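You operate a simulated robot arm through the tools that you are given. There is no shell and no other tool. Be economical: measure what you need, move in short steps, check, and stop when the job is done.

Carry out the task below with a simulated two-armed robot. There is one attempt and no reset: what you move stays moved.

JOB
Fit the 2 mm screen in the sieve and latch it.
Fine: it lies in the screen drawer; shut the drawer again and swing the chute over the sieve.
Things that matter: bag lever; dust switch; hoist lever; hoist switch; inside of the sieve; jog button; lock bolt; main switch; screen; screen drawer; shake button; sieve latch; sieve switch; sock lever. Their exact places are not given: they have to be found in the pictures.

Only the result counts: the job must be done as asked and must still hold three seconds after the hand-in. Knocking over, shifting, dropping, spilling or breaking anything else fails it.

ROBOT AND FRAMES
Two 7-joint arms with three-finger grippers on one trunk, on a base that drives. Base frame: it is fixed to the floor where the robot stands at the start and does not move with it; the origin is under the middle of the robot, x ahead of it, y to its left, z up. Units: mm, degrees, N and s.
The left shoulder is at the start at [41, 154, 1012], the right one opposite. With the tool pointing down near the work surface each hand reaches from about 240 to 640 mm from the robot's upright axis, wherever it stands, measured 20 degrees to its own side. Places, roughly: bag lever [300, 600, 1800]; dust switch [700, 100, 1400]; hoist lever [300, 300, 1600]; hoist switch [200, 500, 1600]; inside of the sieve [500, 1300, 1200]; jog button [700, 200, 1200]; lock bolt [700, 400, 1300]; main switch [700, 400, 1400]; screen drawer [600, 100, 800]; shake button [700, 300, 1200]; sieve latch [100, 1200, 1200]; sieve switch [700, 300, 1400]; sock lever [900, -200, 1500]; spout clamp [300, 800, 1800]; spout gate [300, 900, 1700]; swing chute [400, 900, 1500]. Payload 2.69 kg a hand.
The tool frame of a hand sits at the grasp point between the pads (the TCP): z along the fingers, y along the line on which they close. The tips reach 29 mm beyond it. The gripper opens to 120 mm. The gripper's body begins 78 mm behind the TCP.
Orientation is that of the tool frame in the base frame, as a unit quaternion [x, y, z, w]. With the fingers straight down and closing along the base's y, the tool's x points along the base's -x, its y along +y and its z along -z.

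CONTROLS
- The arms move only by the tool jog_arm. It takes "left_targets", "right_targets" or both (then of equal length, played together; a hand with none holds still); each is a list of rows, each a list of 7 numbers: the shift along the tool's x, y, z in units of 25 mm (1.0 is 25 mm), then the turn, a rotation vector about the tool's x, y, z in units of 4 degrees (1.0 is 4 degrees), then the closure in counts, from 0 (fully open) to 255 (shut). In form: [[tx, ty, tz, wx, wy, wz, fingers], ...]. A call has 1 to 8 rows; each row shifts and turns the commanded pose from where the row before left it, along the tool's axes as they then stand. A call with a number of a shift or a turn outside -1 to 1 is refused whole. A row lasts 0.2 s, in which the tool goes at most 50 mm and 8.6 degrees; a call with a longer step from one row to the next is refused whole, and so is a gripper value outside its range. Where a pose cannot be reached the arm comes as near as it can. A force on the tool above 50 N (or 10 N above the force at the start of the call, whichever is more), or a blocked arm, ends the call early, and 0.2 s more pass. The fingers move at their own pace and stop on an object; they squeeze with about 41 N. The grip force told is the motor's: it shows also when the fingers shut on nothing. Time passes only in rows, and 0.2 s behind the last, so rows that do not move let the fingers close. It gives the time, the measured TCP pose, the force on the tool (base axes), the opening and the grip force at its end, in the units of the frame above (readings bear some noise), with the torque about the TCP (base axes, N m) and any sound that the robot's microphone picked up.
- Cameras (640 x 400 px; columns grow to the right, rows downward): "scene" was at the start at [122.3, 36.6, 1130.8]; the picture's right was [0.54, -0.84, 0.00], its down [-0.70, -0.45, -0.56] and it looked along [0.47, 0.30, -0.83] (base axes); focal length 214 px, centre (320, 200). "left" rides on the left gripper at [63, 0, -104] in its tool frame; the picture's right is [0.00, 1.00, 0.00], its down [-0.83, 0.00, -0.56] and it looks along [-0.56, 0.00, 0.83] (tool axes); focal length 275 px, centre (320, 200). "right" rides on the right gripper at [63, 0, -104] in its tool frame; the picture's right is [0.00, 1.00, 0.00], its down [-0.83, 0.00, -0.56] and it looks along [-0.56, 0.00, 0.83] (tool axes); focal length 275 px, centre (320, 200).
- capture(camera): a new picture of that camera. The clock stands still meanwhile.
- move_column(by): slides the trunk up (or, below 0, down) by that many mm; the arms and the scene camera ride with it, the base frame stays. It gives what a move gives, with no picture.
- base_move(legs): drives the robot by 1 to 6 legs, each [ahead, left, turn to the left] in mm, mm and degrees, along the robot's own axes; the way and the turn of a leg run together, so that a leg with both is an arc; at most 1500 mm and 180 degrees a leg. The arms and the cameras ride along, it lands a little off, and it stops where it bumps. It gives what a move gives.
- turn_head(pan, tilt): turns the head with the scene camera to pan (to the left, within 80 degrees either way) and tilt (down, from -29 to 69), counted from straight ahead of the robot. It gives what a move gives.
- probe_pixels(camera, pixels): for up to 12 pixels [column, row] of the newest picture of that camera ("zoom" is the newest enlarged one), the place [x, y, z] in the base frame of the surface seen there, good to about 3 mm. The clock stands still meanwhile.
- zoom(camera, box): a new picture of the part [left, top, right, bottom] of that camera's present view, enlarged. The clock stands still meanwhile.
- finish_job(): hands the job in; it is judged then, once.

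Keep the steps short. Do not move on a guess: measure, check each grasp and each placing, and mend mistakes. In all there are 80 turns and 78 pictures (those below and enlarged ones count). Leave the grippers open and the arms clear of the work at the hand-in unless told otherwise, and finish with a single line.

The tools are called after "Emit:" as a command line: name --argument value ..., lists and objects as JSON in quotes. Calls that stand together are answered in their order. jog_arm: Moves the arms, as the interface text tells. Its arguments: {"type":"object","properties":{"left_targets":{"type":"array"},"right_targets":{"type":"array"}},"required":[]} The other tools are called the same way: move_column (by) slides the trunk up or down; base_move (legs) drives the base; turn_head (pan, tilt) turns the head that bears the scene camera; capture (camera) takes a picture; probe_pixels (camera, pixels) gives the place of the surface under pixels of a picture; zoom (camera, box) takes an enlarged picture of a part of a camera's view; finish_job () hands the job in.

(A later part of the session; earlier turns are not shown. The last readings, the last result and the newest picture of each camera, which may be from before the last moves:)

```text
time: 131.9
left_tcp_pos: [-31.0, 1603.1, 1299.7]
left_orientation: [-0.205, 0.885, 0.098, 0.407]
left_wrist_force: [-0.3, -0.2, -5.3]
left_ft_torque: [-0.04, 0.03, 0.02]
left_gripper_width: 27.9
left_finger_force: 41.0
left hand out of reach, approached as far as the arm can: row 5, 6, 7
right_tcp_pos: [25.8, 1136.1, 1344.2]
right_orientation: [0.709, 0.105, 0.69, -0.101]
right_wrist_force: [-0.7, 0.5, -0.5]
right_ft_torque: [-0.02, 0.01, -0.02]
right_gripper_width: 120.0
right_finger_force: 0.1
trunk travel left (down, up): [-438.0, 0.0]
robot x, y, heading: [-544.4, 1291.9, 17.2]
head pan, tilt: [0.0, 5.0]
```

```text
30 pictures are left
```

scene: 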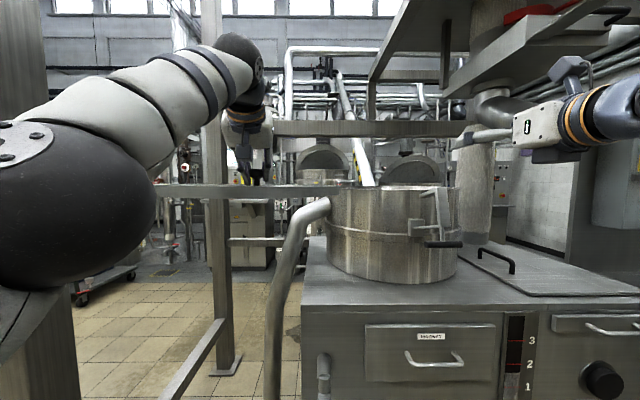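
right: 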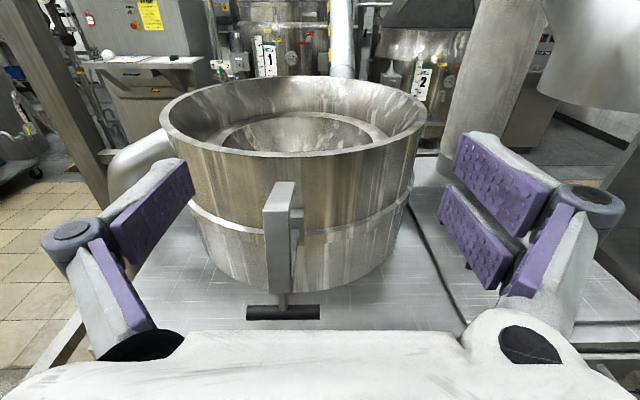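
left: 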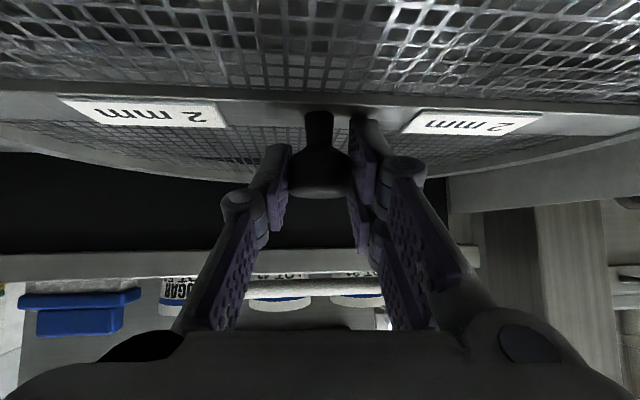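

At crossing height the reach ends at 582 mm — too little given the shelf. If I turn the body 40° to the right, the left shoulder comes about 90 mm nearer. I back off, tuck the right hand in and lower it, and go to a staging place.

Emit:
base_move --legs '[[-220, 0, 0], [0, -425, 0]]'

Emit:
jog_arm --left_targets '[[0, 0, -1, 0, 0, 0, 255], [0, 0, -1, 0, 0, 0, 255], [0, 0, 0, 0, 0, 0, 255], [0, 0, 0, 0, 0, 0, 255], [0, 0, 0, 0, 0, 0, 255], [0, 0, 0, 0, 0, 0, 255], [0, 0, 0, 0, 0, 0, 255], [0, 0, 0, 0, 0, 0, 255]]' --right_targets '[[-0.85, -1, 0, 0, 0, 0, 0], [-0.85, -1, 0, 0, 0, 0, 0], [-0.85, -1, 0, 0, 0, 0, 0], [-0.85, -1, 0, 0, 0, 0, 0], [-0.85, -1, 0, 0, 0, 0, 0], [-0.85, -1, 0, 0, 0, 0, 0], [-0.85, -1, 0, 0, 0, 0, 0], [-0.85, -1, 0, 0, 0, 0, 0]]'

Emit:
base_move --legs '[[0, 0, -40]]'

Emit:
jog_arm --left_targets '[[0, 1, 0, -0.51, 0, -0.43, 255], [0, 1, 0, -0.51, 0, -0.43, 255], [0, 1, 0, -0.51, 0, -0.43, 255], [0, 1, 0, -0.51, 0, -0.43, 255], [0, 1, 0, -0.51, 0, -0.43, 255], [0, 1, 0, -0.51, 0, -0.43, 255], [0, 1, 0, -0.51, 0, -0.43, 255], [0, 1, 0, -0.51, 0, -0.43, 255]]'

```text
time: 137.1
left_tcp_pos: [-119.1, 1127.6, 1299.2]
left_orientation: [-0.208, 0.884, 0.098, 0.407]
left_wrist_force: [0.8, -0.1, -4.4]
left_ft_torque: [-0.02, 0.04, -0.01]
left_gripper_width: 27.9
left_finger_force: 41.1
right_tcp_pos: [-59.0, 661.2, 1343.6]
right_orientation: [0.708, 0.109, 0.69, -0.105]
right_wrist_force: [-0.7, -0.7, 0.0]
right_ft_torque: [-0.02, -0.02, 0.0]
right_gripper_width: 120.1
right_finger_force: 0.0
trunk travel left (down, up): [-438.0, 0.0]
robot x, y, heading: [-625.0, 814.6, 17.9]
head pan, tilt: [0.0, 5.0]
```

```text
time: 138.9
left_tcp_pos: [-151.3, 1111.4, 1330.2]
left_orientation: [-0.209, 0.884, 0.1, 0.406]
left_wrist_force: [0.9, 0.0, -5.3]
left_ft_torque: [-0.02, 0.02, 0.0]
left_gripper_width: 27.8
left_finger_force: 41.2
right_tcp_pos: [-122.2, 853.2, 1173.3]
right_orientation: [0.708, 0.109, 0.69, -0.105]
right_wrist_force: [-0.6, -0.1, 1.4]
right_ft_torque: [0.01, 0.01, -0.05]
right_gripper_width: 119.9
right_finger_force: 0.0
trunk travel left (down, up): [-438.0, 0.0]
robot x, y, heading: [-630.9, 814.7, 17.8]
head pan, tilt: [0.0, 5.0]
```

```text
time: 141.1
left_tcp_pos: [-71.7, 739.8, 1332.5]
left_orientation: [0.101, 0.903, -0.043, 0.416]
left_wrist_force: [0.7, -0.3, -4.1]
left_ft_torque: [-0.01, 0.06, -0.04]
left_gripper_width: 28.0
left_finger_force: 40.7
right_tcp_pos: [-213.4, 521.7, 1174.4]
right_orientation: [0.703, -0.136, 0.685, 0.134]
right_wrist_force: [-0.3, 0.7, 0.4]
right_ft_torque: [-0.01, 0.02, -0.01]
right_gripper_width: 119.9
right_finger_force: 0.0
trunk travel left (down, up): [-438.0, 0.0]
robot x, y, heading: [-630.9, 813.2, -21.6]
head pan, tilt: [0.0, 5.0]
```

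```text
time: 142.9
left_tcp_pos: [-38.0, 927.5, 1361.1]
left_orientation: [-0.068, 0.905, 0.037, 0.417]
left_wrist_force: [-0.1, -0.1, -4.8]
left_ft_torque: [0.0, 0.04, -0.03]
left_gripper_width: 27.5
left_finger_force: 41.2
left hand out of reach, approached as far as the arm can: row 2, 3, 4, 5, 6, 7, 8
right_tcp_pos: [-213.0, 521.9, 1173.4]
right_orientation: [0.703, -0.136, 0.685, 0.134]
right_wrist_force: [0.6, 0.4, 0.5]
right_ft_torque: [0.04, -0.01, 0.0]
right_gripper_width: 119.9
right_finger_force: 0.1
trunk travel left (down, up): [-438.0, 0.0]
robot x, y, heading: [-628.2, 815.9, -21.9]
head pan, tilt: [0.0, 5.0]
```

Emit:
jog_arm --left_targets '[[0.1, 0.94, 0.2, -0.22, 0, -0.19, 255], [0.1, 0.94, 0.2, -0.22, 0, -0.19, 255], [0.1, 0.94, 0.2, -0.22, 0, -0.19, 255], [0.1, 0.94, 0.2, -0.22, 0, -0.19, 255], [0.1, 0.94, 0.2, -0.22, 0, -0.19, 255], [0.1, 0.94, 0.2, -0.22, 0, -0.19, 255], [0.1, 0.94, 0.2, -0.22, 0, -0.19, 255]]'

Emit:
turn_head --pan 40 --tilt 10

Emit:
capture --camera "scene"

```text
time: 144.5
left_tcp_pos: [-25.3, 1080.5, 1364.2]
left_orientation: [-0.129, 0.899, 0.064, 0.415]
left_wrist_force: [-0.3, -0.6, -5.7]
left_ft_torque: [-0.02, 0.05, 0.0]
left_gripper_width: 27.6
left_finger_force: 41.5
left hand out of reach, approached as far as the arm can: row 1, 2, 3, 4, 5, 6, 7
right_tcp_pos: [-212.1, 521.7, 1173.3]
right_orientation: [0.703, -0.136, 0.685, 0.134]
right_wrist_force: [-1.1, -0.4, -0.8]
right_ft_torque: [0.02, 0.0, 0.03]
right_gripper_width: 120.0
right_finger_force: 0.0
trunk travel left (down, up): [-438.0, 0.0]
robot x, y, heading: [-629.9, 809.8, -21.7]
head pan, tilt: [0.0, 5.0]
```

```text
time: 145.6
left_tcp_pos: [-25.4, 1081.9, 1363.5]
left_orientation: [-0.13, 0.898, 0.064, 0.415]
left_wrist_force: [-0.5, -0.7, -5.3]
left_ft_torque: [-0.02, 0.0, 0.0]
left_gripper_width: 27.7
left_finger_force: 40.6
right_tcp_pos: [-212.3, 521.6, 1173.2]
right_orientation: [0.703, -0.136, 0.685, 0.134]
right_wrist_force: [0.1, -0.9, -1.0]
right_ft_torque: [-0.04, 0.03, 0.03]
right_gripper_width: 120.0
right_finger_force: 0.0
trunk travel left (down, up): [-438.0, 0.0]
robot x, y, heading: [-627.9, 813.2, -21.8]
head pan, tilt: [40.0, 10.0]
```

```text
29 pictures are left
```

scene: 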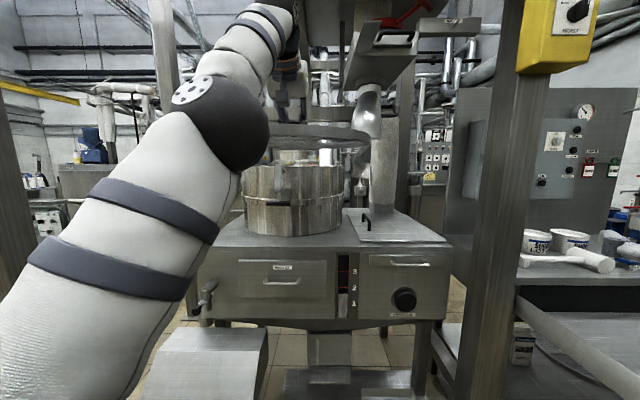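

The screen is level and the reach is now ~660 mm from my axis at z 1364. I test lowering 45 mm here in free air.

Emit:
jog_arm --left_targets '[[0.46, 0, 0.386, 0, 0, 0, 255], [0.46, 0, 0.386, 0, 0, 0, 255], [0.46, 0, 0.386, 0, 0, 0, 255]]'

```text
time: 146.4
left_tcp_pos: [-3.4, 1081.1, 1343.9]
left_orientation: [-0.131, 0.899, 0.065, 0.413]
left_wrist_force: [-0.5, -0.1, -6.0]
left_ft_torque: [0.0, 0.0, -0.01]
left_gripper_width: 27.7
left_finger_force: 40.6
left hand out of reach, approached as far as the arm can: row 1, 2, 3
right_tcp_pos: [-212.9, 522.0, 1173.6]
right_orientation: [0.703, -0.137, 0.684, 0.135]
right_wrist_force: [-0.6, 0.7, -0.7]
right_ft_torque: [0.0, 0.03, 0.0]
right_gripper_width: 119.9
right_finger_force: 0.1
trunk travel left (down, up): [-438.0, 0.0]
robot x, y, heading: [-627.6, 814.9, -21.5]
head pan, tilt: [40.0, 10.0]
```

Lowering works; the limit is just full extension. I shift the right hand away from the post, then drive the screen toward the drum in two steps.

Emit:
jog_arm --left_targets '[[0, 0, 0, 0, 0, 0, 255], [0, 0, 0, 0, 0, 0, 255], [0, 0, 0, 0, 0, 0, 255], [0, 0, 0, 0, 0, 0, 255], [0, 0, 0, 0, 0, 0, 255]]' --right_targets '[[0, -1, 0, 0, 0, 0, 0], [0, -1, 0, 0, 0, 0, 0], [0, -1, 0, 0, 0, 0, 0], [0, -1, 0, 0, 0, 0, 0], [0, -1, 0, 0, 0, 0, 0]]'

Emit:
base_move --legs '[[180, 145, 0]]'

Emit:
capture --camera "scene"

Emit:
capture --camera "right"

```text
time: 147.6
left_tcp_pos: [-3.3, 1082.9, 1344.8]
left_orientation: [-0.132, 0.899, 0.065, 0.413]
left_wrist_force: [0.1, 0.8, -4.9]
left_ft_torque: [-0.03, 0.0, -0.02]
left_gripper_width: 27.8
left_finger_force: 40.7
right_tcp_pos: [-167.6, 641.3, 1174.1]
right_orientation: [0.703, -0.136, 0.685, 0.134]
right_wrist_force: [-0.4, -0.1, 0.0]
right_ft_torque: [0.02, 0.01, -0.04]
right_gripper_width: 120.1
right_finger_force: 0.2
trunk travel left (down, up): [-438.0, 0.0]
robot x, y, heading: [-628.2, 812.8, -21.7]
head pan, tilt: [40.0, 10.0]
```

```text
time: 149.3
left_tcp_pos: [214.3, 1149.8, 1343.4]
left_orientation: [-0.131, 0.898, 0.065, 0.414]
left_wrist_force: [0.8, 0.0, -5.3]
left_ft_torque: [-0.03, 0.08, -0.01]
left_gripper_width: 27.5
left_finger_force: 41.2
right_tcp_pos: [50.5, 710.1, 1174.7]
right_orientation: [0.703, -0.136, 0.685, 0.134]
right_wrist_force: [-0.3, 0.0, 0.1]
right_ft_torque: [-0.01, 0.01, 0.0]
right_gripper_width: 119.9
right_finger_force: 0.1
trunk travel left (down, up): [-438.0, 0.0]
robot x, y, heading: [-409.2, 884.6, -21.7]
head pan, tilt: [40.0, 10.0]
```

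```text
28 pictures are left
```

scene: 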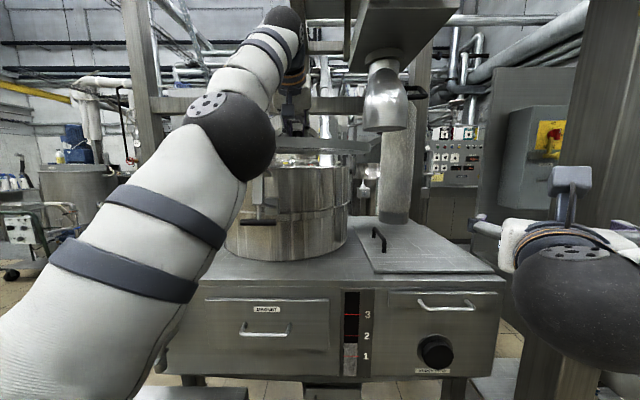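

```text
27 pictures are left
```

right: 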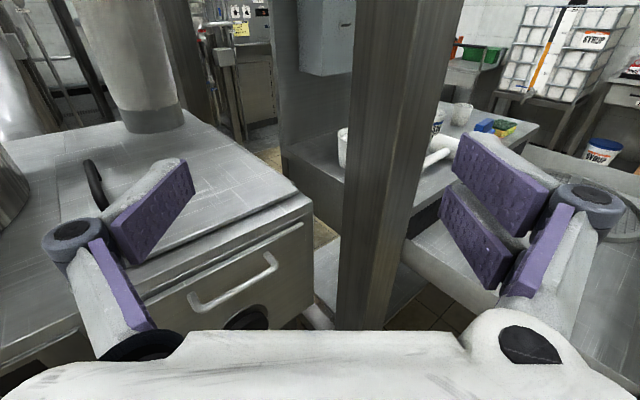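

Emit:
probe_pixels --camera "scene" --pixels '[[370, 125], [385, 131], [404, 125], [385, 85], [372, 145], [245, 138], [310, 135], [415, 92], [383, 66], [300, 100]]'

Emit:
zoom --camera "scene" --box '[230, 0, 450, 220]'

```text
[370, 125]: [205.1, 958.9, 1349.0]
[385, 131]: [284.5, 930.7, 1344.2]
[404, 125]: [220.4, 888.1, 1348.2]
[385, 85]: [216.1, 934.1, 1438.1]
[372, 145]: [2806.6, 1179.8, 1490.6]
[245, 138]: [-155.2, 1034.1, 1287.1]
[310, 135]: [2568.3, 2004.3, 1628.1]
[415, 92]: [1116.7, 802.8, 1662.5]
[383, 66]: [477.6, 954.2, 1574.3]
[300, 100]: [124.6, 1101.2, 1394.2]
```

```text
1.82 times, centred on (340, 110) of scene
```

zoom: 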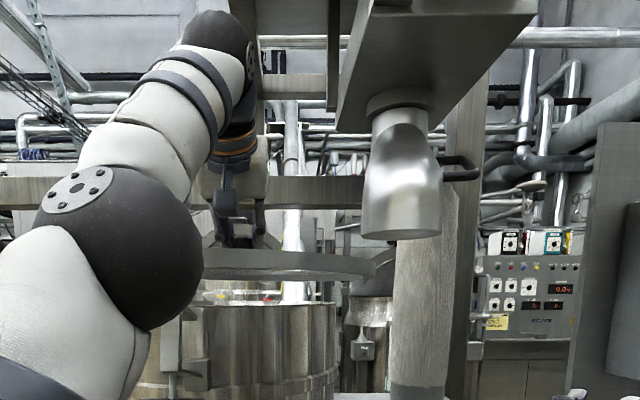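

Chute outlet is at about [260, 930], bottom z 1344; the screen (top z≈1310) passes below it and away. Screen bottom ≈1290 clears the rim (1250). Driving in.

Emit:
base_move --legs '[[226, 179, 0]]'

Emit:
capture --camera "scene"

```text
time: 151.3
left_tcp_pos: [474.6, 1219.0, 1347.3]
left_orientation: [-0.13, 0.898, 0.068, 0.415]
left_wrist_force: [-0.2, 0.4, -4.9]
left_ft_torque: [0.0, 0.01, 0.02]
left_gripper_width: 27.4
left_finger_force: 41.4
right_tcp_pos: [312.5, 781.2, 1174.3]
right_orientation: [0.702, -0.138, 0.685, 0.134]
right_wrist_force: [-0.6, 0.7, -0.1]
right_ft_torque: [0.01, 0.02, 0.04]
right_gripper_width: 120.3
right_finger_force: 0.0
trunk travel left (down, up): [-438.0, 0.0]
robot x, y, heading: [-147.5, 959.4, -21.8]
head pan, tilt: [40.0, 10.0]
stopped in leg 1: the robot was blocked; the commanded pose is now the measured one
```

```text
25 pictures are left
```

scene: 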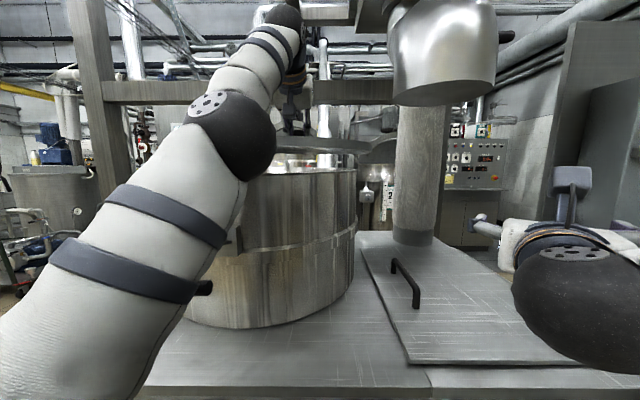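

Something stopped the base (it's about as near as planned). I move the hand the rest of the way: 93 mm left, slightly lower.

Emit:
jog_arm --left_targets '[[0.12, 0.91, 0.3, 0, 0, 0, 255], [0.12, 0.91, 0.3, 0, 0, 0, 255], [0.12, 0.91, 0.3, 0, 0, 0, 255], [0.12, 0.91, 0.3, 0, 0, 0, 255]]'

Emit:
turn_head --pan 40 --tilt 55

Emit:
capture --camera "scene"

```text
time: 152.5
left_tcp_pos: [493.4, 1237.7, 1336.2]
left_orientation: [-0.13, 0.897, 0.074, 0.416]
left_wrist_force: [-0.9, 0.6, -5.0]
left_ft_torque: [-0.01, 0.06, -0.05]
left_gripper_width: 27.4
left_finger_force: 40.9
left hand out of reach, approached as far as the arm can: row 1, 2, 3, 4
right_tcp_pos: [316.9, 755.4, 1169.4]
right_orientation: [0.705, -0.145, 0.682, 0.13]
right_wrist_force: [0.1, -0.6, -1.1]
right_ft_torque: [-0.01, 0.01, 0.04]
right_gripper_width: 120.0
right_finger_force: 0.0
trunk travel left (down, up): [-438.0, 0.0]
robot x, y, heading: [-145.2, 955.5, -22.1]
head pan, tilt: [40.0, 10.0]
stopped in row 4 (left hand): the arm was blocked; the commanded pose is now the measured one
```

```text
time: 153.6
left_tcp_pos: [492.2, 1236.8, 1338.5]
left_orientation: [-0.131, 0.896, 0.076, 0.418]
left_wrist_force: [-0.1, 0.9, -4.8]
left_ft_torque: [-0.01, 0.04, 0.0]
left_gripper_width: 27.4
left_finger_force: 41.4
right_tcp_pos: [317.9, 757.7, 1169.1]
right_orientation: [0.705, -0.145, 0.682, 0.129]
right_wrist_force: [0.1, -0.8, 0.8]
right_ft_torque: [-0.01, 0.0, 0.0]
right_gripper_width: 119.8
right_finger_force: 0.1
trunk travel left (down, up): [-438.0, 0.0]
robot x, y, heading: [-148.3, 957.1, -21.7]
head pan, tilt: [40.0, 55.0]
```

```text
24 pictures are left
```

scene: 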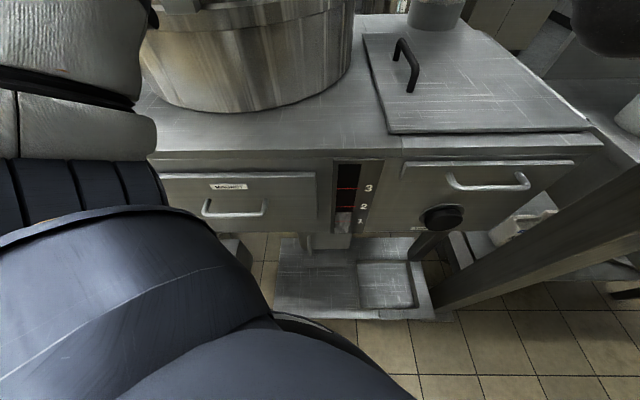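

The arm got blocked — probably the upper arm near the latch. I look.

Emit:
turn_head --pan 50 --tilt 20

Emit:
capture --camera "scene"

Emit:
capture --camera "left"

```text
time: 154.6
left_tcp_pos: [490.7, 1239.0, 1339.8]
left_orientation: [-0.131, 0.896, 0.076, 0.418]
left_wrist_force: [0.2, 0.0, -4.8]
left_ft_torque: [-0.06, 0.06, 0.0]
left_gripper_width: 27.4
left_finger_force: 41.1
right_tcp_pos: [315.9, 759.0, 1169.7]
right_orientation: [0.705, -0.146, 0.682, 0.129]
right_wrist_force: [1.6, 0.0, 0.7]
right_ft_torque: [-0.02, -0.04, -0.02]
right_gripper_width: 119.9
right_finger_force: 0.1
trunk travel left (down, up): [-438.0, 0.0]
robot x, y, heading: [-144.3, 960.0, -21.9]
head pan, tilt: [50.0, 20.0]
```

```text
23 pictures are left
```

scene: 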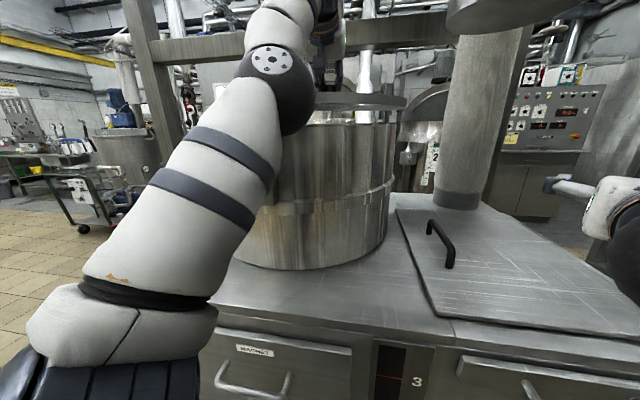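

```text
22 pictures are left
```

left: 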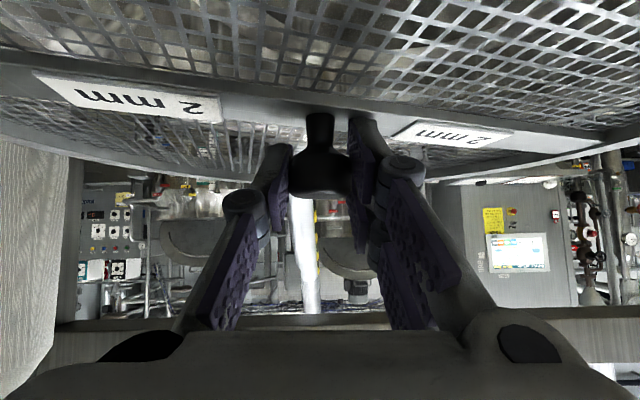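

The upper arm runs into the latch from the right. I back off 250 mm, swing the hand left in free air so the arm will pass right of the latch, and tuck the right hand a bit more.

Emit:
base_move --legs '[[-195, -156, 0]]'

Emit:
jog_arm --left_targets '[[0.14, 0.95, -0.1, -0.44, 0, -0.37, 255], [0.14, 0.95, -0.1, -0.44, 0, -0.37, 255], [0.14, 0.95, -0.1, -0.44, 0, -0.37, 255], [0.14, 0.95, -0.1, -0.44, 0, -0.37, 255], [0.14, 0.95, -0.1, -0.44, 0, -0.37, 255], [0.14, 0.95, -0.1, -0.44, 0, -0.37, 255], [0.14, 0.95, -0.1, -0.44, 0, -0.37, 255]]' --right_targets '[[0, -1, 0, 0, 0, 0, 0], [0, -1, 0, 0, 0, 0, 0], [0, -1, 0, 0, 0, 0, 0], [0, -1, 0, 0, 0, 0, 0], [0, 0, 0, 0, 0, 0, 0], [0, 0, 0, 0, 0, 0, 0], [0, 0, 0, 0, 0, 0, 0]]'

Emit:
capture --camera "scene"

```text
time: 155.8
left_tcp_pos: [408.9, 1240.3, 1332.5]
left_orientation: [-0.132, 0.898, 0.065, 0.415]
left_wrist_force: [-1.4, 0.3, -4.2]
left_ft_torque: [-0.04, 0.02, -0.07]
left_gripper_width: 27.6
left_finger_force: 41.1
right_tcp_pos: [233.8, 757.9, 1174.5]
right_orientation: [0.702, -0.139, 0.685, 0.137]
right_wrist_force: [-0.6, -0.2, 0.1]
right_ft_torque: [0.0, 0.05, 0.01]
right_gripper_width: 119.9
right_finger_force: 0.0
trunk travel left (down, up): [-438.0, 0.0]
robot x, y, heading: [-223.3, 931.5, -22.0]
head pan, tilt: [50.0, 20.0]
stopped in leg 1: the robot was blocked; the commanded pose is now the measured one
```

```text
time: 157.4
left_tcp_pos: [345.6, 1382.4, 1350.6]
left_orientation: [-0.259, 0.87, 0.124, 0.401]
left_wrist_force: [-0.3, 0.1, -5.3]
left_ft_torque: [-0.02, 0.03, -0.04]
left_gripper_width: 27.5
left_finger_force: 41.3
left hand out of reach, approached as far as the arm can: row 1, 2, 3, 4, 5, 6, 7
right_tcp_pos: [276.4, 850.1, 1173.2]
right_orientation: [0.703, -0.138, 0.684, 0.136]
right_wrist_force: [0.5, 0.4, -0.4]
right_ft_torque: [0.02, 0.02, -0.03]
right_gripper_width: 119.7
right_finger_force: 0.0
trunk travel left (down, up): [-438.0, 0.0]
robot x, y, heading: [-225.0, 934.3, -22.5]
head pan, tilt: [50.0, 20.0]
```

```text
21 pictures are left
```

scene: 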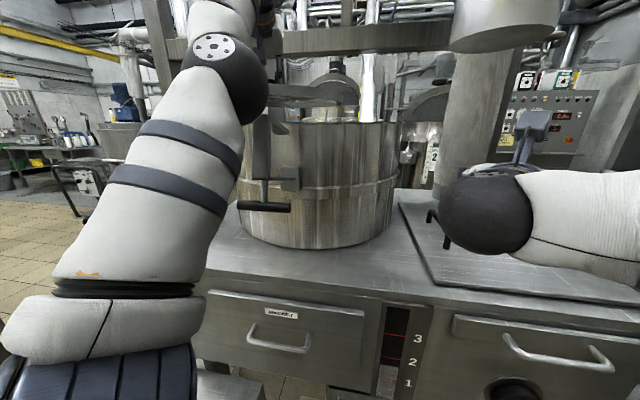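

The right hand had touched the post when I moved sideways; it is clear now. I shift right 100 mm so the arm passes right of the latch, then look.

Emit:
base_move --legs '[[62, -78, 0]]'

Emit:
capture --camera "scene"

```text
time: 158.7
left_tcp_pos: [372.4, 1289.6, 1348.4]
left_orientation: [-0.26, 0.87, 0.125, 0.401]
left_wrist_force: [0.1, -1.5, -5.3]
left_ft_torque: [0.02, 0.03, 0.02]
left_gripper_width: 27.4
left_finger_force: 41.2
right_tcp_pos: [304.9, 758.0, 1172.3]
right_orientation: [0.704, -0.138, 0.684, 0.136]
right_wrist_force: [-0.9, -1.0, -0.4]
right_ft_torque: [0.03, 0.03, 0.04]
right_gripper_width: 119.9
right_finger_force: 0.2
trunk travel left (down, up): [-438.0, 0.0]
robot x, y, heading: [-197.9, 845.5, -22.0]
head pan, tilt: [50.0, 20.0]
```

```text
20 pictures are left
```

scene: 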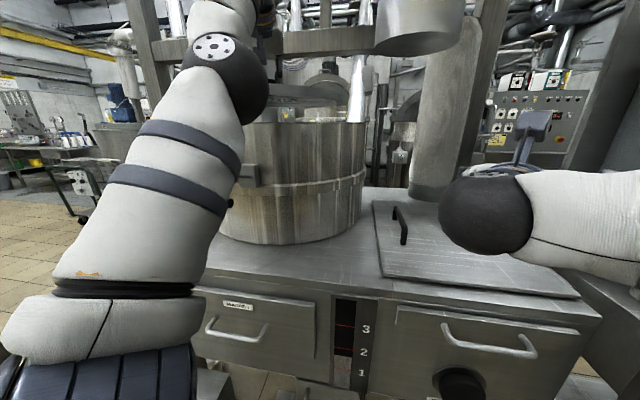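

TCP is now 96 mm short of the drum centre straight ahead; drive on.

Emit:
base_move --legs '[[75, 60, 0]]'

Emit:
capture --camera "scene"

```text
time: 159.8
left_tcp_pos: [464.6, 1317.4, 1348.2]
left_orientation: [-0.259, 0.87, 0.124, 0.401]
left_wrist_force: [1.3, -0.4, -4.5]
left_ft_torque: [0.02, 0.01, -0.03]
left_gripper_width: 27.5
left_finger_force: 40.9
right_tcp_pos: [395.9, 787.0, 1172.4]
right_orientation: [0.704, -0.138, 0.683, 0.137]
right_wrist_force: [1.0, -0.5, 0.5]
right_ft_torque: [0.0, 0.0, -0.02]
right_gripper_width: 119.9
right_finger_force: 0.1
trunk travel left (down, up): [-438.0, 0.0]
robot x, y, heading: [-102.3, 868.8, -22.0]
head pan, tilt: [50.0, 20.0]
```

```text
19 pictures are left
```

scene: 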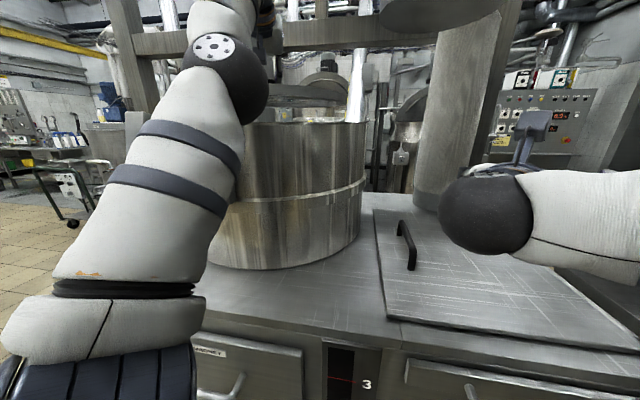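

TCP is over the drum centre within 5 mm. Lowering the first 50 mm and checking drift.

Emit:
jog_arm --left_targets '[[0.38, 0, 0.324, 0, 0, 0, 255], [0.38, 0, 0.324, 0, 0, 0, 255], [0.38, 0, 0.324, 0, 0, 0, 255]]'

```text
time: 160.6
left_tcp_pos: [479.3, 1323.0, 1333.7]
left_orientation: [-0.259, 0.871, 0.124, 0.399]
left_wrist_force: [0.1, -0.2, -5.3]
left_ft_torque: [0.01, 0.03, 0.03]
left_gripper_width: 27.4
left_finger_force: 41.1
left hand out of reach, approached as far as the arm can: row 1, 2, 3
right_tcp_pos: [395.3, 787.1, 1171.9]
right_orientation: [0.704, -0.139, 0.683, 0.137]
right_wrist_force: [-0.2, 0.5, -0.1]
right_ft_torque: [-0.02, -0.02, 0.0]
right_gripper_width: 120.1
right_finger_force: 0.1
trunk travel left (down, up): [-438.0, 0.0]
robot x, y, heading: [-107.6, 870.6, -21.9]
head pan, tilt: [50.0, 20.0]
```

Emit:
jog_arm --left_targets '[[0.75, 0.11, -0.135, 0, 0, 0, 255], [0.75, 0.11, -0.135, 0, 0, 0, 255], [0.75, 0.11, -0.135, 0, 0, 0, 255]]'

```text
time: 161.4
left_tcp_pos: [474.1, 1322.2, 1338.5]
left_orientation: [-0.259, 0.87, 0.124, 0.4]
left_wrist_force: [-0.8, 0.3, -4.0]
left_ft_torque: [-0.05, 0.04, -0.02]
left_gripper_width: 27.1
left_finger_force: 40.6
left hand out of reach, approached as far as the arm can: row 1, 2, 3
right_tcp_pos: [393.1, 787.1, 1173.4]
right_orientation: [0.704, -0.139, 0.683, 0.137]
right_wrist_force: [0.0, -0.6, -0.1]
right_ft_torque: [-0.03, -0.03, -0.03]
right_gripper_width: 120.3
right_finger_force: 0.0
trunk travel left (down, up): [-438.0, 0.0]
robot x, y, heading: [-105.3, 872.5, -22.0]
head pan, tilt: [50.0, 20.0]
```

The command is beyond the arm's reach along the arm's line; I bring it back along that line until it matches.

Emit:
jog_arm --left_targets '[[0.7, 0, -0.08, 0, 0, 0, 255], [0.7, 0, -0.08, 0, 0, 0, 255], [0.7, 0, -0.08, 0, 0, 0, 255]]'

```text
time: 162.2
left_tcp_pos: [474.3, 1322.1, 1338.3]
left_orientation: [-0.26, 0.87, 0.124, 0.4]
left_wrist_force: [-0.6, 0.0, -5.0]
left_ft_torque: [-0.02, 0.02, 0.01]
left_gripper_width: 27.4
left_finger_force: 41.2
left hand out of reach, approached as far as the arm can: row 1, 2, 3
right_tcp_pos: [394.6, 786.2, 1171.5]
right_orientation: [0.704, -0.139, 0.683, 0.137]
right_wrist_force: [0.3, -0.1, 1.0]
right_ft_torque: [0.0, -0.01, 0.01]
right_gripper_width: 119.8
right_finger_force: 0.1
trunk travel left (down, up): [-438.0, 0.0]
robot x, y, heading: [-104.0, 870.5, -21.8]
head pan, tilt: [50.0, 20.0]
```

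Exactly still, as the model says; continue.

Emit:
jog_arm --left_targets '[[0.6, 0, -0.07, 0, 0, 0, 255], [0.6, 0, -0.07, 0, 0, 0, 255]]'

Emit:
jog_arm --left_targets '[[0.5, 0, -0.06, 0, 0, 0, 255], [0.5, 0, -0.06, 0, 0, 0, 255]]'

```text
time: 162.8
left_tcp_pos: [473.6, 1321.7, 1337.8]
left_orientation: [-0.26, 0.87, 0.125, 0.399]
left_wrist_force: [0.2, 0.8, -5.5]
left_ft_torque: [0.01, -0.01, 0.04]
left_gripper_width: 27.3
left_finger_force: 40.9
left hand out of reach, approached as far as the arm can: row 1, 2
right_tcp_pos: [394.7, 786.0, 1171.3]
right_orientation: [0.704, -0.139, 0.683, 0.137]
right_wrist_force: [0.6, 0.2, 1.3]
right_ft_torque: [-0.02, 0.0, 0.0]
right_gripper_width: 120.2
right_finger_force: 0.0
trunk travel left (down, up): [-438.0, 0.0]
robot x, y, heading: [-104.3, 873.6, -22.0]
head pan, tilt: [50.0, 20.0]
```

```text
time: 163.4
left_tcp_pos: [472.5, 1323.2, 1337.6]
left_orientation: [-0.259, 0.871, 0.124, 0.4]
left_wrist_force: [0.3, -1.0, -4.3]
left_ft_torque: [-0.01, 0.06, -0.02]
left_gripper_width: 27.3
left_finger_force: 41.1
left hand out of reach, approached as far as the arm can: row 1, 2
right_tcp_pos: [395.3, 787.8, 1171.3]
right_orientation: [0.704, -0.138, 0.683, 0.136]
right_wrist_force: [-0.5, -0.1, -0.2]
right_ft_torque: [0.03, 0.03, -0.01]
right_gripper_width: 119.8
right_finger_force: 0.0
trunk travel left (down, up): [-438.0, 0.0]
robot x, y, heading: [-101.9, 873.5, -21.9]
head pan, tilt: [50.0, 20.0]
```

Instead of chasing the command, I use the trunk column: the arm rides down rigidly. First a 12 mm base correction onto the drum centre; the right hand is raised in step.

Emit:
base_move --legs '[[-2, -12, 0]]'

Emit:
jog_arm --right_targets '[[0.8, 0, 0, 0, 0, 0, 0], [0.8, 0, 0, 0, 0, 0, 0], [0.8, 0, 0, 0, 0, 0, 0]]'

Emit:
move_column --by -65

Emit:
capture --camera "left"

```text
time: 164.2
left_tcp_pos: [468.7, 1312.5, 1337.7]
left_orientation: [-0.258, 0.871, 0.123, 0.4]
left_wrist_force: [-0.5, 0.4, -5.0]
left_ft_torque: [-0.02, 0.02, 0.0]
left_gripper_width: 27.5
left_finger_force: 40.9
right_tcp_pos: [388.8, 776.4, 1171.6]
right_orientation: [0.704, -0.139, 0.683, 0.137]
right_wrist_force: [0.4, -0.5, -0.4]
right_ft_torque: [0.02, 0.01, 0.02]
right_gripper_width: 120.3
right_finger_force: 0.1
trunk travel left (down, up): [-438.0, 0.0]
robot x, y, heading: [-111.2, 858.9, -22.3]
head pan, tilt: [50.0, 20.0]
```

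```text
time: 165.0
left_tcp_pos: [467.8, 1313.2, 1338.5]
left_orientation: [-0.259, 0.871, 0.124, 0.399]
left_wrist_force: [-0.6, -0.7, -4.7]
left_ft_torque: [-0.03, -0.01, 0.0]
left_gripper_width: 27.2
left_finger_force: 40.6
right_tcp_pos: [389.2, 774.5, 1233.5]
right_orientation: [0.704, -0.138, 0.683, 0.137]
right_wrist_force: [-0.5, 0.2, 0.9]
right_ft_torque: [0.0, -0.01, -0.03]
right_gripper_width: 120.0
right_finger_force: 0.0
trunk travel left (down, up): [-438.0, 0.0]
robot x, y, heading: [-113.4, 857.4, -22.0]
head pan, tilt: [50.0, 20.0]
```

```text
time: 165.6
left_tcp_pos: [499.4, 1312.2, 1266.6]
left_orientation: [-0.265, 0.882, 0.17, 0.351]
left_wrist_force: [-22.2, 9.5, 1.3]
left_ft_torque: [-0.06, 0.07, 0.12]
left_gripper_width: 28.6
left_finger_force: 40.9
right_tcp_pos: [396.8, 776.4, 1189.8]
right_orientation: [0.713, -0.139, 0.674, 0.134]
right_wrist_force: [-0.2, 0.1, 0.4]
right_ft_torque: [0.02, 0.05, -0.02]
right_gripper_width: 120.0
right_finger_force: 0.0
trunk travel left (down, up): [-410.0, 28.0]
robot x, y, heading: [-112.4, 859.3, -21.6]
head pan, tilt: [50.0, 20.0]
stopped: the force on the tool passed its limit at 85 N (the readings are from after the stop); the commanded pose is now the measured one
```

```text
18 pictures are left
```

left: 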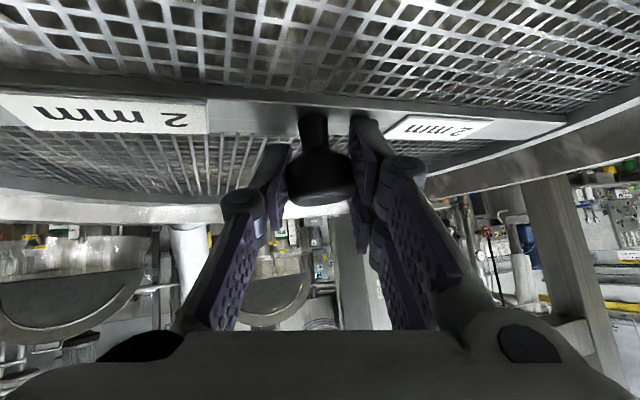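

The arm straightened during the descent and the screen touched the far wall; it's tipped by ~6°. The command is now reset to the measured pose, so I bring it back to centre, level again.

Emit:
jog_arm --left_targets '[[0.26, 0.41, -0.49, 0, 0, 0, 255], [0.26, 0.41, -0.49, 0.77, -0.5, -0.31, 255], [0, 0, 0, 0.77, -0.5, -0.31, 255], [0, 0, 0, 0, 0, 0, 255]]'

Emit:
capture --camera "scene"

```text
time: 166.6
left_tcp_pos: [498.4, 1308.3, 1299.3]
left_orientation: [-0.257, 0.872, 0.12, 0.4]
left_wrist_force: [0.0, -0.3, -4.5]
left_ft_torque: [-0.01, -0.01, 0.04]
left_gripper_width: 27.4
left_finger_force: 40.6
left hand out of reach, approached as far as the arm can: row 1, 2, 3
right_tcp_pos: [397.2, 774.9, 1191.1]
right_orientation: [0.713, -0.14, 0.674, 0.135]
right_wrist_force: [-0.4, 0.9, -1.1]
right_ft_torque: [0.0, 0.01, -0.03]
right_gripper_width: 120.2
right_finger_force: 0.0
trunk travel left (down, up): [-410.0, 28.0]
robot x, y, heading: [-113.8, 863.2, -21.9]
head pan, tilt: [50.0, 20.0]
```

```text
17 pictures are left
```

scene: 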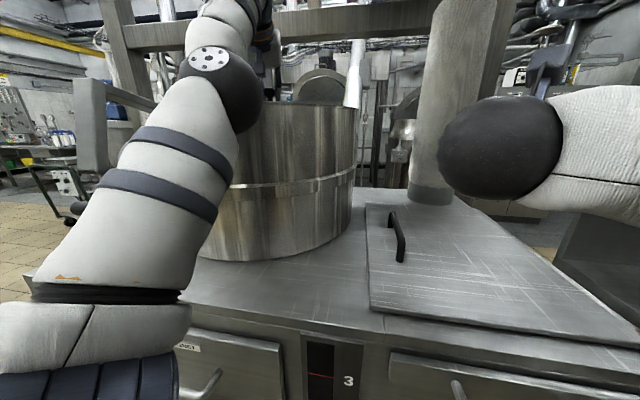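

The limit here is the wrist's bend, not reach: going lower means the hand must be farther from the shoulder. So I alternate: base back, hand down-and-out along the feasible line, keeping the screen centred.

Emit:
base_move --legs '[[-30, -11, 0]]'

Emit:
jog_arm --left_targets '[[0.33, -0.37, 0.84, 0, 0, 0, 255], [0, 0, 0, 0, 0, 0, 255]]'

Emit:
base_move --legs '[[-13, -5, 0]]'

Emit:
jog_arm --left_targets '[[0.33, -0.37, 0.84, 0, 0, 0, 255], [0, 0, 0, 0, 0, 0, 255]]'

```text
time: 167.4
left_tcp_pos: [466.5, 1308.6, 1298.9]
left_orientation: [-0.256, 0.872, 0.12, 0.4]
left_wrist_force: [-0.7, 0.2, -4.5]
left_ft_torque: [-0.02, 0.01, -0.02]
left_gripper_width: 27.2
left_finger_force: 41.6
right_tcp_pos: [365.6, 775.2, 1190.7]
right_orientation: [0.713, -0.14, 0.673, 0.135]
right_wrist_force: [-1.4, 0.0, -0.1]
right_ft_torque: [0.0, 0.02, 0.0]
right_gripper_width: 119.8
right_finger_force: 0.0
trunk travel left (down, up): [-410.0, 28.0]
robot x, y, heading: [-144.3, 860.9, -21.8]
head pan, tilt: [50.0, 20.0]
```

```text
time: 168.0
left_tcp_pos: [474.9, 1307.1, 1291.5]
left_orientation: [-0.254, 0.873, 0.12, 0.397]
left_wrist_force: [0.0, 0.2, -5.0]
left_ft_torque: [0.01, 0.02, -0.02]
left_gripper_width: 27.4
left_finger_force: 40.9
left hand out of reach, approached as far as the arm can: row 1
right_tcp_pos: [366.9, 774.0, 1191.6]
right_orientation: [0.713, -0.14, 0.674, 0.136]
right_wrist_force: [0.2, -0.4, 1.3]
right_ft_torque: [-0.04, -0.03, 0.03]
right_gripper_width: 120.3
right_finger_force: 0.0
trunk travel left (down, up): [-410.0, 28.0]
robot x, y, heading: [-140.1, 862.2, -21.7]
head pan, tilt: [50.0, 20.0]
```

```text
time: 168.8
left_tcp_pos: [460.4, 1307.0, 1291.7]
left_orientation: [-0.253, 0.874, 0.12, 0.397]
left_wrist_force: [-0.6, -0.6, -4.8]
left_ft_torque: [-0.01, 0.01, 0.02]
left_gripper_width: 27.1
left_finger_force: 41.1
right_tcp_pos: [353.3, 774.9, 1190.5]
right_orientation: [0.713, -0.14, 0.673, 0.135]
right_wrist_force: [0.0, 0.0, 0.3]
right_ft_torque: [-0.01, 0.01, 0.01]
right_gripper_width: 119.9
right_finger_force: 0.1
trunk travel left (down, up): [-410.0, 28.0]
robot x, y, heading: [-152.9, 864.8, -22.1]
head pan, tilt: [50.0, 20.0]
```

```text
time: 169.4
left_tcp_pos: [469.9, 1307.7, 1281.5]
left_orientation: [-0.254, 0.875, 0.121, 0.395]
left_wrist_force: [-0.8, -0.6, -4.9]
left_ft_torque: [-0.02, 0.0, 0.0]
left_gripper_width: 27.4
left_finger_force: 41.5
left hand out of reach, approached as far as the arm can: row 1
right_tcp_pos: [353.3, 776.3, 1190.3]
right_orientation: [0.713, -0.139, 0.674, 0.135]
right_wrist_force: [0.2, 0.9, 0.9]
right_ft_torque: [-0.01, 0.01, 0.02]
right_gripper_width: 119.6
right_finger_force: 0.0
trunk travel left (down, up): [-410.0, 28.0]
robot x, y, heading: [-158.0, 864.0, -22.0]
head pan, tilt: [50.0, 20.0]
```

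Works: each step gives about 10 mm down and 9 mm out. Continuing with larger alternations.

Emit:
base_move --legs '[[-16, -5, 0]]'

Emit:
jog_arm --left_targets '[[0.33, -0.37, 0.84, 0, 0, 0, 255], [0.33, -0.37, 0.84, 0, 0, 0, 255], [0, 0, 0, 0, 0, 0, 255]]'

Emit:
base_move --legs '[[-18, -6, 0]]'

Emit:
jog_arm --left_targets '[[0.33, -0.37, 0.84, 0, 0, 0, 255], [0.33, -0.37, 0.84, 0, 0, 0, 255], [0, 0, 0, 0, 0, 0, 255]]'

```text
time: 170.2
left_tcp_pos: [454.2, 1308.6, 1280.2]
left_orientation: [-0.253, 0.875, 0.12, 0.395]
left_wrist_force: [-0.3, 0.1, -4.2]
left_ft_torque: [-0.01, 0.01, 0.0]
left_gripper_width: 27.2
left_finger_force: 40.2
right_tcp_pos: [337.8, 776.6, 1190.1]
right_orientation: [0.713, -0.139, 0.674, 0.135]
right_wrist_force: [0.0, -0.2, -0.7]
right_ft_torque: [0.02, 0.02, 0.0]
right_gripper_width: 119.6
right_finger_force: 0.0
trunk travel left (down, up): [-410.0, 28.0]
robot x, y, heading: [-169.7, 862.9, -21.9]
head pan, tilt: [50.0, 20.0]
```

```text
time: 171.0
left_tcp_pos: [484.0, 1306.9, 1245.2]
left_orientation: [-0.254, 0.875, 0.12, 0.394]
left_wrist_force: [-1.1, 0.8, -4.4]
left_ft_torque: [0.03, 0.0, 0.02]
left_gripper_width: 27.1
left_finger_force: 41.3
left hand out of reach, approached as far as the arm can: row 1
right_tcp_pos: [337.7, 775.7, 1190.7]
right_orientation: [0.713, -0.139, 0.674, 0.134]
right_wrist_force: [-0.7, 0.2, 0.2]
right_ft_torque: [-0.03, 0.01, -0.01]
right_gripper_width: 120.1
right_finger_force: 0.0
trunk travel left (down, up): [-410.0, 28.0]
robot x, y, heading: [-174.7, 861.9, -21.8]
head pan, tilt: [50.0, 20.0]
```

```text
time: 171.7
left_tcp_pos: [467.3, 1309.3, 1246.8]
left_orientation: [-0.252, 0.875, 0.12, 0.395]
left_wrist_force: [-0.6, -0.5, -4.5]
left_ft_torque: [-0.04, 0.01, -0.03]
left_gripper_width: 27.2
left_finger_force: 41.4
right_tcp_pos: [319.1, 777.6, 1191.4]
right_orientation: [0.713, -0.139, 0.674, 0.135]
right_wrist_force: [-0.4, 0.3, 1.1]
right_ft_torque: [0.04, 0.02, 0.02]
right_gripper_width: 119.9
right_finger_force: 0.0
trunk travel left (down, up): [-410.0, 28.0]
robot x, y, heading: [-188.3, 864.7, -21.8]
head pan, tilt: [50.0, 20.0]
```

```text
time: 172.6
left_tcp_pos: [484.5, 1312.5, 1220.4]
left_orientation: [-0.261, 0.868, 0.126, 0.404]
left_wrist_force: [-18.5, 7.5, 25.0]
left_ft_torque: [-0.49, 0.78, 0.03]
left_gripper_width: 27.5
left_finger_force: 40.7
left hand out of reach, approached as far as the arm can: row 2
right_tcp_pos: [313.5, 779.1, 1192.7]
right_orientation: [0.712, -0.138, 0.675, 0.132]
right_wrist_force: [-0.4, -0.2, 0.5]
right_ft_torque: [0.02, -0.01, 0.02]
right_gripper_width: 119.7
right_finger_force: 0.0
trunk travel left (down, up): [-410.0, 28.0]
robot x, y, heading: [-189.5, 864.8, -21.6]
head pan, tilt: [50.0, 20.0]
stopped in row 3 (left hand): the force on the tool passed its limit at 52 N (the readings are from after the stop); the commanded pose is now the measured one
```

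z is 1220 (seat expected at 1219), pressing on the far wall; off-centre by ~15 mm. Shifting back with the base and looking.

Emit:
base_move --legs '[[-12, -5, 0]]'

Emit:
capture --camera "left"

```text
time: 173.3
left_tcp_pos: [479.2, 1307.3, 1211.3]
left_orientation: [-0.257, 0.873, 0.123, 0.396]
left_wrist_force: [-10.1, -6.0, 9.2]
left_ft_torque: [0.12, 0.24, -0.59]
left_gripper_width: 27.5
left_finger_force: 40.6
right_tcp_pos: [303.1, 777.4, 1190.3]
right_orientation: [0.713, -0.138, 0.674, 0.133]
right_wrist_force: [0.4, -0.3, 0.3]
right_ft_torque: [0.0, -0.04, 0.01]
right_gripper_width: 119.8
right_finger_force: 0.0
trunk travel left (down, up): [-410.0, 28.0]
robot x, y, heading: [-202.9, 861.8, -21.7]
head pan, tilt: [50.0, 20.0]
```

```text
16 pictures are left
```

left: 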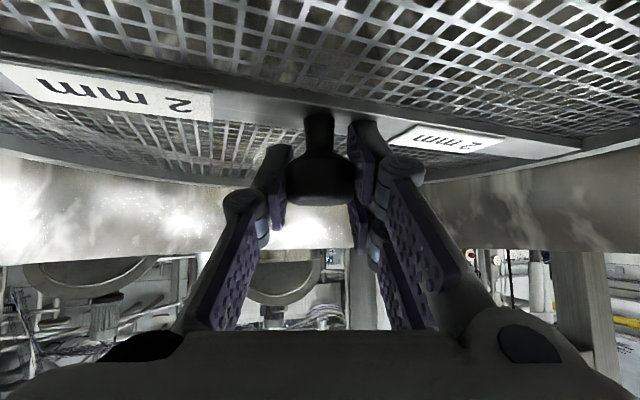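

The screen sits on the ledge (z 1211, mesh level with the drum wall all round). Releasing and drawing the hand out up-and-back.

Emit:
jog_arm --left_targets '[[0, 0, 0, 0, 0, 0, 150], [0, 0, 0, 0, 0, 0, 60], [0, 0, 0, 0, 0, 0, 0], [0, 0, 0, 0, 0, 0, 0]]'

Emit:
jog_arm --left_targets '[[-0.3, 0, -0.8, 0, 0, 0, 0], [-0.3, 0, -0.8, 0, 0, 0, 0], [-0.3, 0, -0.8, 0, 0, 0, 0], [-0.3, 0, -0.8, 0, 0, 0, 0]]'

Emit:
capture --camera "left"

```text
time: 174.3
left_tcp_pos: [480.0, 1309.7, 1211.1]
left_orientation: [-0.257, 0.873, 0.123, 0.397]
left_wrist_force: [0.1, 0.7, 0.2]
left_ft_torque: [0.01, -0.01, -0.01]
left_gripper_width: 119.8
left_finger_force: 0.2
right_tcp_pos: [304.9, 779.7, 1190.8]
right_orientation: [0.714, -0.138, 0.673, 0.134]
right_wrist_force: [0.2, 0.2, 0.1]
right_ft_torque: [0.0, -0.01, -0.03]
right_gripper_width: 120.0
right_finger_force: 0.1
trunk travel left (down, up): [-410.0, 28.0]
robot x, y, heading: [-206.3, 866.2, -21.7]
head pan, tilt: [50.0, 20.0]
```

```text
time: 175.3
left_tcp_pos: [433.2, 1275.0, 1284.4]
left_orientation: [-0.257, 0.87, 0.123, 0.403]
left_wrist_force: [0.2, -0.3, 0.4]
left_ft_torque: [0.0, 0.01, 0.01]
left_gripper_width: 119.9
left_finger_force: 0.1
left hand out of reach, approached as far as the arm can: row 2, 3, 4
right_tcp_pos: [299.3, 773.9, 1196.4]
right_orientation: [0.711, -0.138, 0.677, 0.131]
right_wrist_force: [1.0, -0.3, -0.8]
right_ft_torque: [-0.01, -0.01, -0.01]
right_gripper_width: 119.8
right_finger_force: 0.0
trunk travel left (down, up): [-410.0, 28.0]
robot x, y, heading: [-206.4, 864.9, -21.7]
head pan, tilt: [50.0, 20.0]
```

```text
15 pictures are left
```

left: 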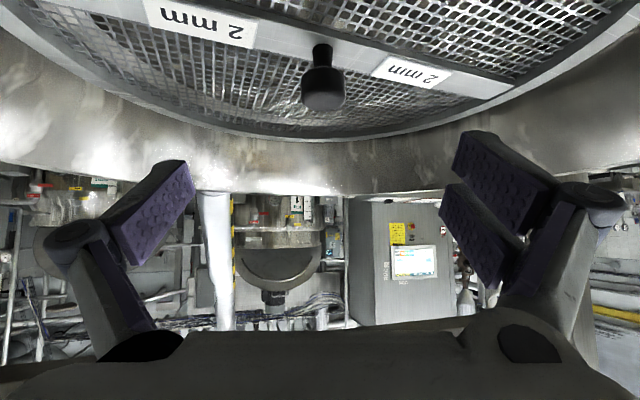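

Screen is in and free. I check it's flat and centred.

Emit:
probe_pixels --camera "left" --pixels '[[90, 75], [180, 120], [280, 136], [400, 125], [500, 95], [590, 45], [200, 25], [405, 72], [323, 60], [60, 20]]'

```text
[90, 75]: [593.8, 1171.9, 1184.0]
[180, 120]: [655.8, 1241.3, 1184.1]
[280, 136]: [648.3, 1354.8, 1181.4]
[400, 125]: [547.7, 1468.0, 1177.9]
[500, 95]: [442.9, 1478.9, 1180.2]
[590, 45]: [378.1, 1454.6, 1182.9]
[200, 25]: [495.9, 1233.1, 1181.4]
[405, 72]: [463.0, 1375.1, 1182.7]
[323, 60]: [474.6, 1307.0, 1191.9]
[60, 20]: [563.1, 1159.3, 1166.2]
```

The screen lies flat (rim z 1178–1184) and centred. Now to save turns: withdraw the left hand, drive round to the drawer, square up, and lower the closed right hand in front of the drawer face.

Emit:
move_column --by 28

Emit:
base_move --legs '[[-312, -250, 0], [559, -1162, 0], [0, 0, 39]]'

Emit:
jog_arm --right_targets '[[-1, 1, 0, 0, 0, 0, 255], [-1, 1, 0, 0, 0, 0, 255], [-1, 1, 0, 0, 0, 0, 255], [-1, 1, 0, 0, 0, 0, 255], [-1, 0, 0, 0, 0, 0, 255], [-1, 0, 0, 0, 0, 0, 255], [-1, 0, 0, 0, 0, 0, 255], [-1, 0, 0, 0, 0, 0, 255]]'

Emit:
jog_arm --right_targets '[[-1, 0, 0, 0, 0, 0, 255], [-1, 0, 0, 0, 0, 0, 255], [-1, 0, 0, 0, 0, 0, 255], [-1, 0, 0, 0, 0, 0, 255], [-1, 0, 0, 0, 0, 0, 255], [-1, 0, 0, 0, 0, 0, 255], [-1, 0, 0, 0, 0, 0, 255], [-1, 0, 0, 0, 0, 0, 255]]'

Emit:
turn_head --pan 0 --tilt 45

Emit:
capture --camera "scene"

```text
time: 176.1
left_tcp_pos: [389.1, 1300.4, 1357.2]
left_orientation: [-0.274, 0.849, 0.085, 0.444]
left_wrist_force: [2.1, -0.8, -1.2]
left_ft_torque: [0.08, 0.05, 0.07]
left_gripper_width: 119.7
left_finger_force: 0.0
right_tcp_pos: [307.5, 778.4, 1217.0]
right_orientation: [0.715, -0.139, 0.672, 0.134]
right_wrist_force: [1.0, -1.0, -0.3]
right_ft_torque: [-0.02, -0.08, 0.01]
right_gripper_width: 119.7
right_finger_force: 0.0
trunk travel left (down, up): [-438.0, 0.0]
robot x, y, heading: [-207.3, 863.2, -21.9]
head pan, tilt: [50.0, 20.0]
```

```text
time: 189.3
left_tcp_pos: [-312.7, 168.5, 1358.8]
left_orientation: [-0.547, 0.704, 0.23, 0.391]
left_wrist_force: [-0.4, 0.0, 0.2]
left_ft_torque: [0.03, 0.04, 0.01]
left_gripper_width: 119.9
left_finger_force: 0.0
right_tcp_pos: [-38.0, -284.7, 1219.3]
right_orientation: [0.717, 0.115, 0.679, -0.106]
right_wrist_force: [0.2, -0.6, -0.5]
right_ft_torque: [0.01, 0.0, 0.01]
right_gripper_width: 120.0
right_finger_force: 0.0
trunk travel left (down, up): [-438.0, 0.0]
robot x, y, heading: [-481.1, -544.2, 18.3]
head pan, tilt: [50.0, 20.0]
```

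```text
time: 191.1
left_tcp_pos: [-311.7, 169.7, 1359.2]
left_orientation: [-0.548, 0.703, 0.232, 0.39]
left_wrist_force: [0.4, 0.5, 0.7]
left_ft_torque: [0.05, 0.01, -0.02]
left_gripper_width: 120.0
left_finger_force: 0.0
right_tcp_pos: [-17.1, -384.7, 1021.5]
right_orientation: [0.718, 0.114, 0.679, -0.105]
right_wrist_force: [0.5, 0.8, -0.3]
right_ft_torque: [-0.02, -0.02, -0.01]
right_gripper_width: 0.0
right_finger_force: 28.8
trunk travel left (down, up): [-438.0, 0.0]
robot x, y, heading: [-480.4, -543.4, 18.5]
head pan, tilt: [50.0, 20.0]
```

```text
time: 192.9
left_tcp_pos: [-311.0, 169.7, 1359.1]
left_orientation: [-0.547, 0.703, 0.231, 0.39]
left_wrist_force: [-0.3, -0.4, 0.6]
left_ft_torque: [0.04, -0.02, 0.0]
left_gripper_width: 119.8
left_finger_force: 0.0
right_tcp_pos: [-26.7, -387.8, 820.7]
right_orientation: [0.717, 0.115, 0.679, -0.105]
right_wrist_force: [-0.4, 0.0, -0.1]
right_ft_torque: [0.0, 0.03, 0.0]
right_gripper_width: 0.0
right_finger_force: 28.6
trunk travel left (down, up): [-438.0, 0.0]
robot x, y, heading: [-482.9, -543.3, 18.3]
head pan, tilt: [50.0, 20.0]
```

```text
time: 194.0
left_tcp_pos: [-311.9, 169.2, 1359.1]
left_orientation: [-0.548, 0.703, 0.231, 0.39]
left_wrist_force: [0.8, -0.4, 0.4]
left_ft_torque: [0.02, 0.05, 0.02]
left_gripper_width: 119.9
left_finger_force: 0.0
right_tcp_pos: [-27.1, -388.0, 820.6]
right_orientation: [0.717, 0.114, 0.679, -0.105]
right_wrist_force: [0.2, -0.5, 0.4]
right_ft_torque: [0.01, 0.0, 0.01]
right_gripper_width: 0.1
right_finger_force: 28.4
trunk travel left (down, up): [-438.0, 0.0]
robot x, y, heading: [-486.7, -548.4, 18.4]
head pan, tilt: [0.0, 45.0]
```

```text
14 pictures are left
```

scene: 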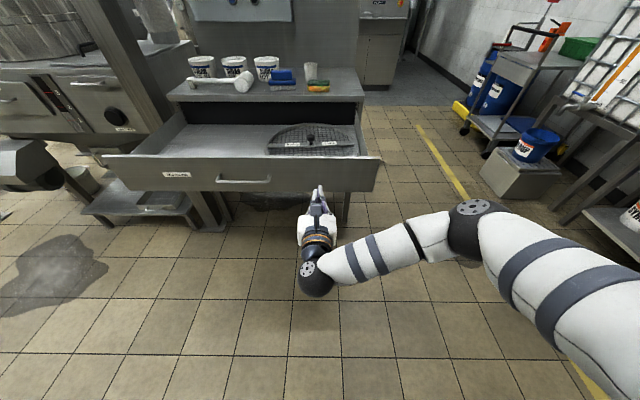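

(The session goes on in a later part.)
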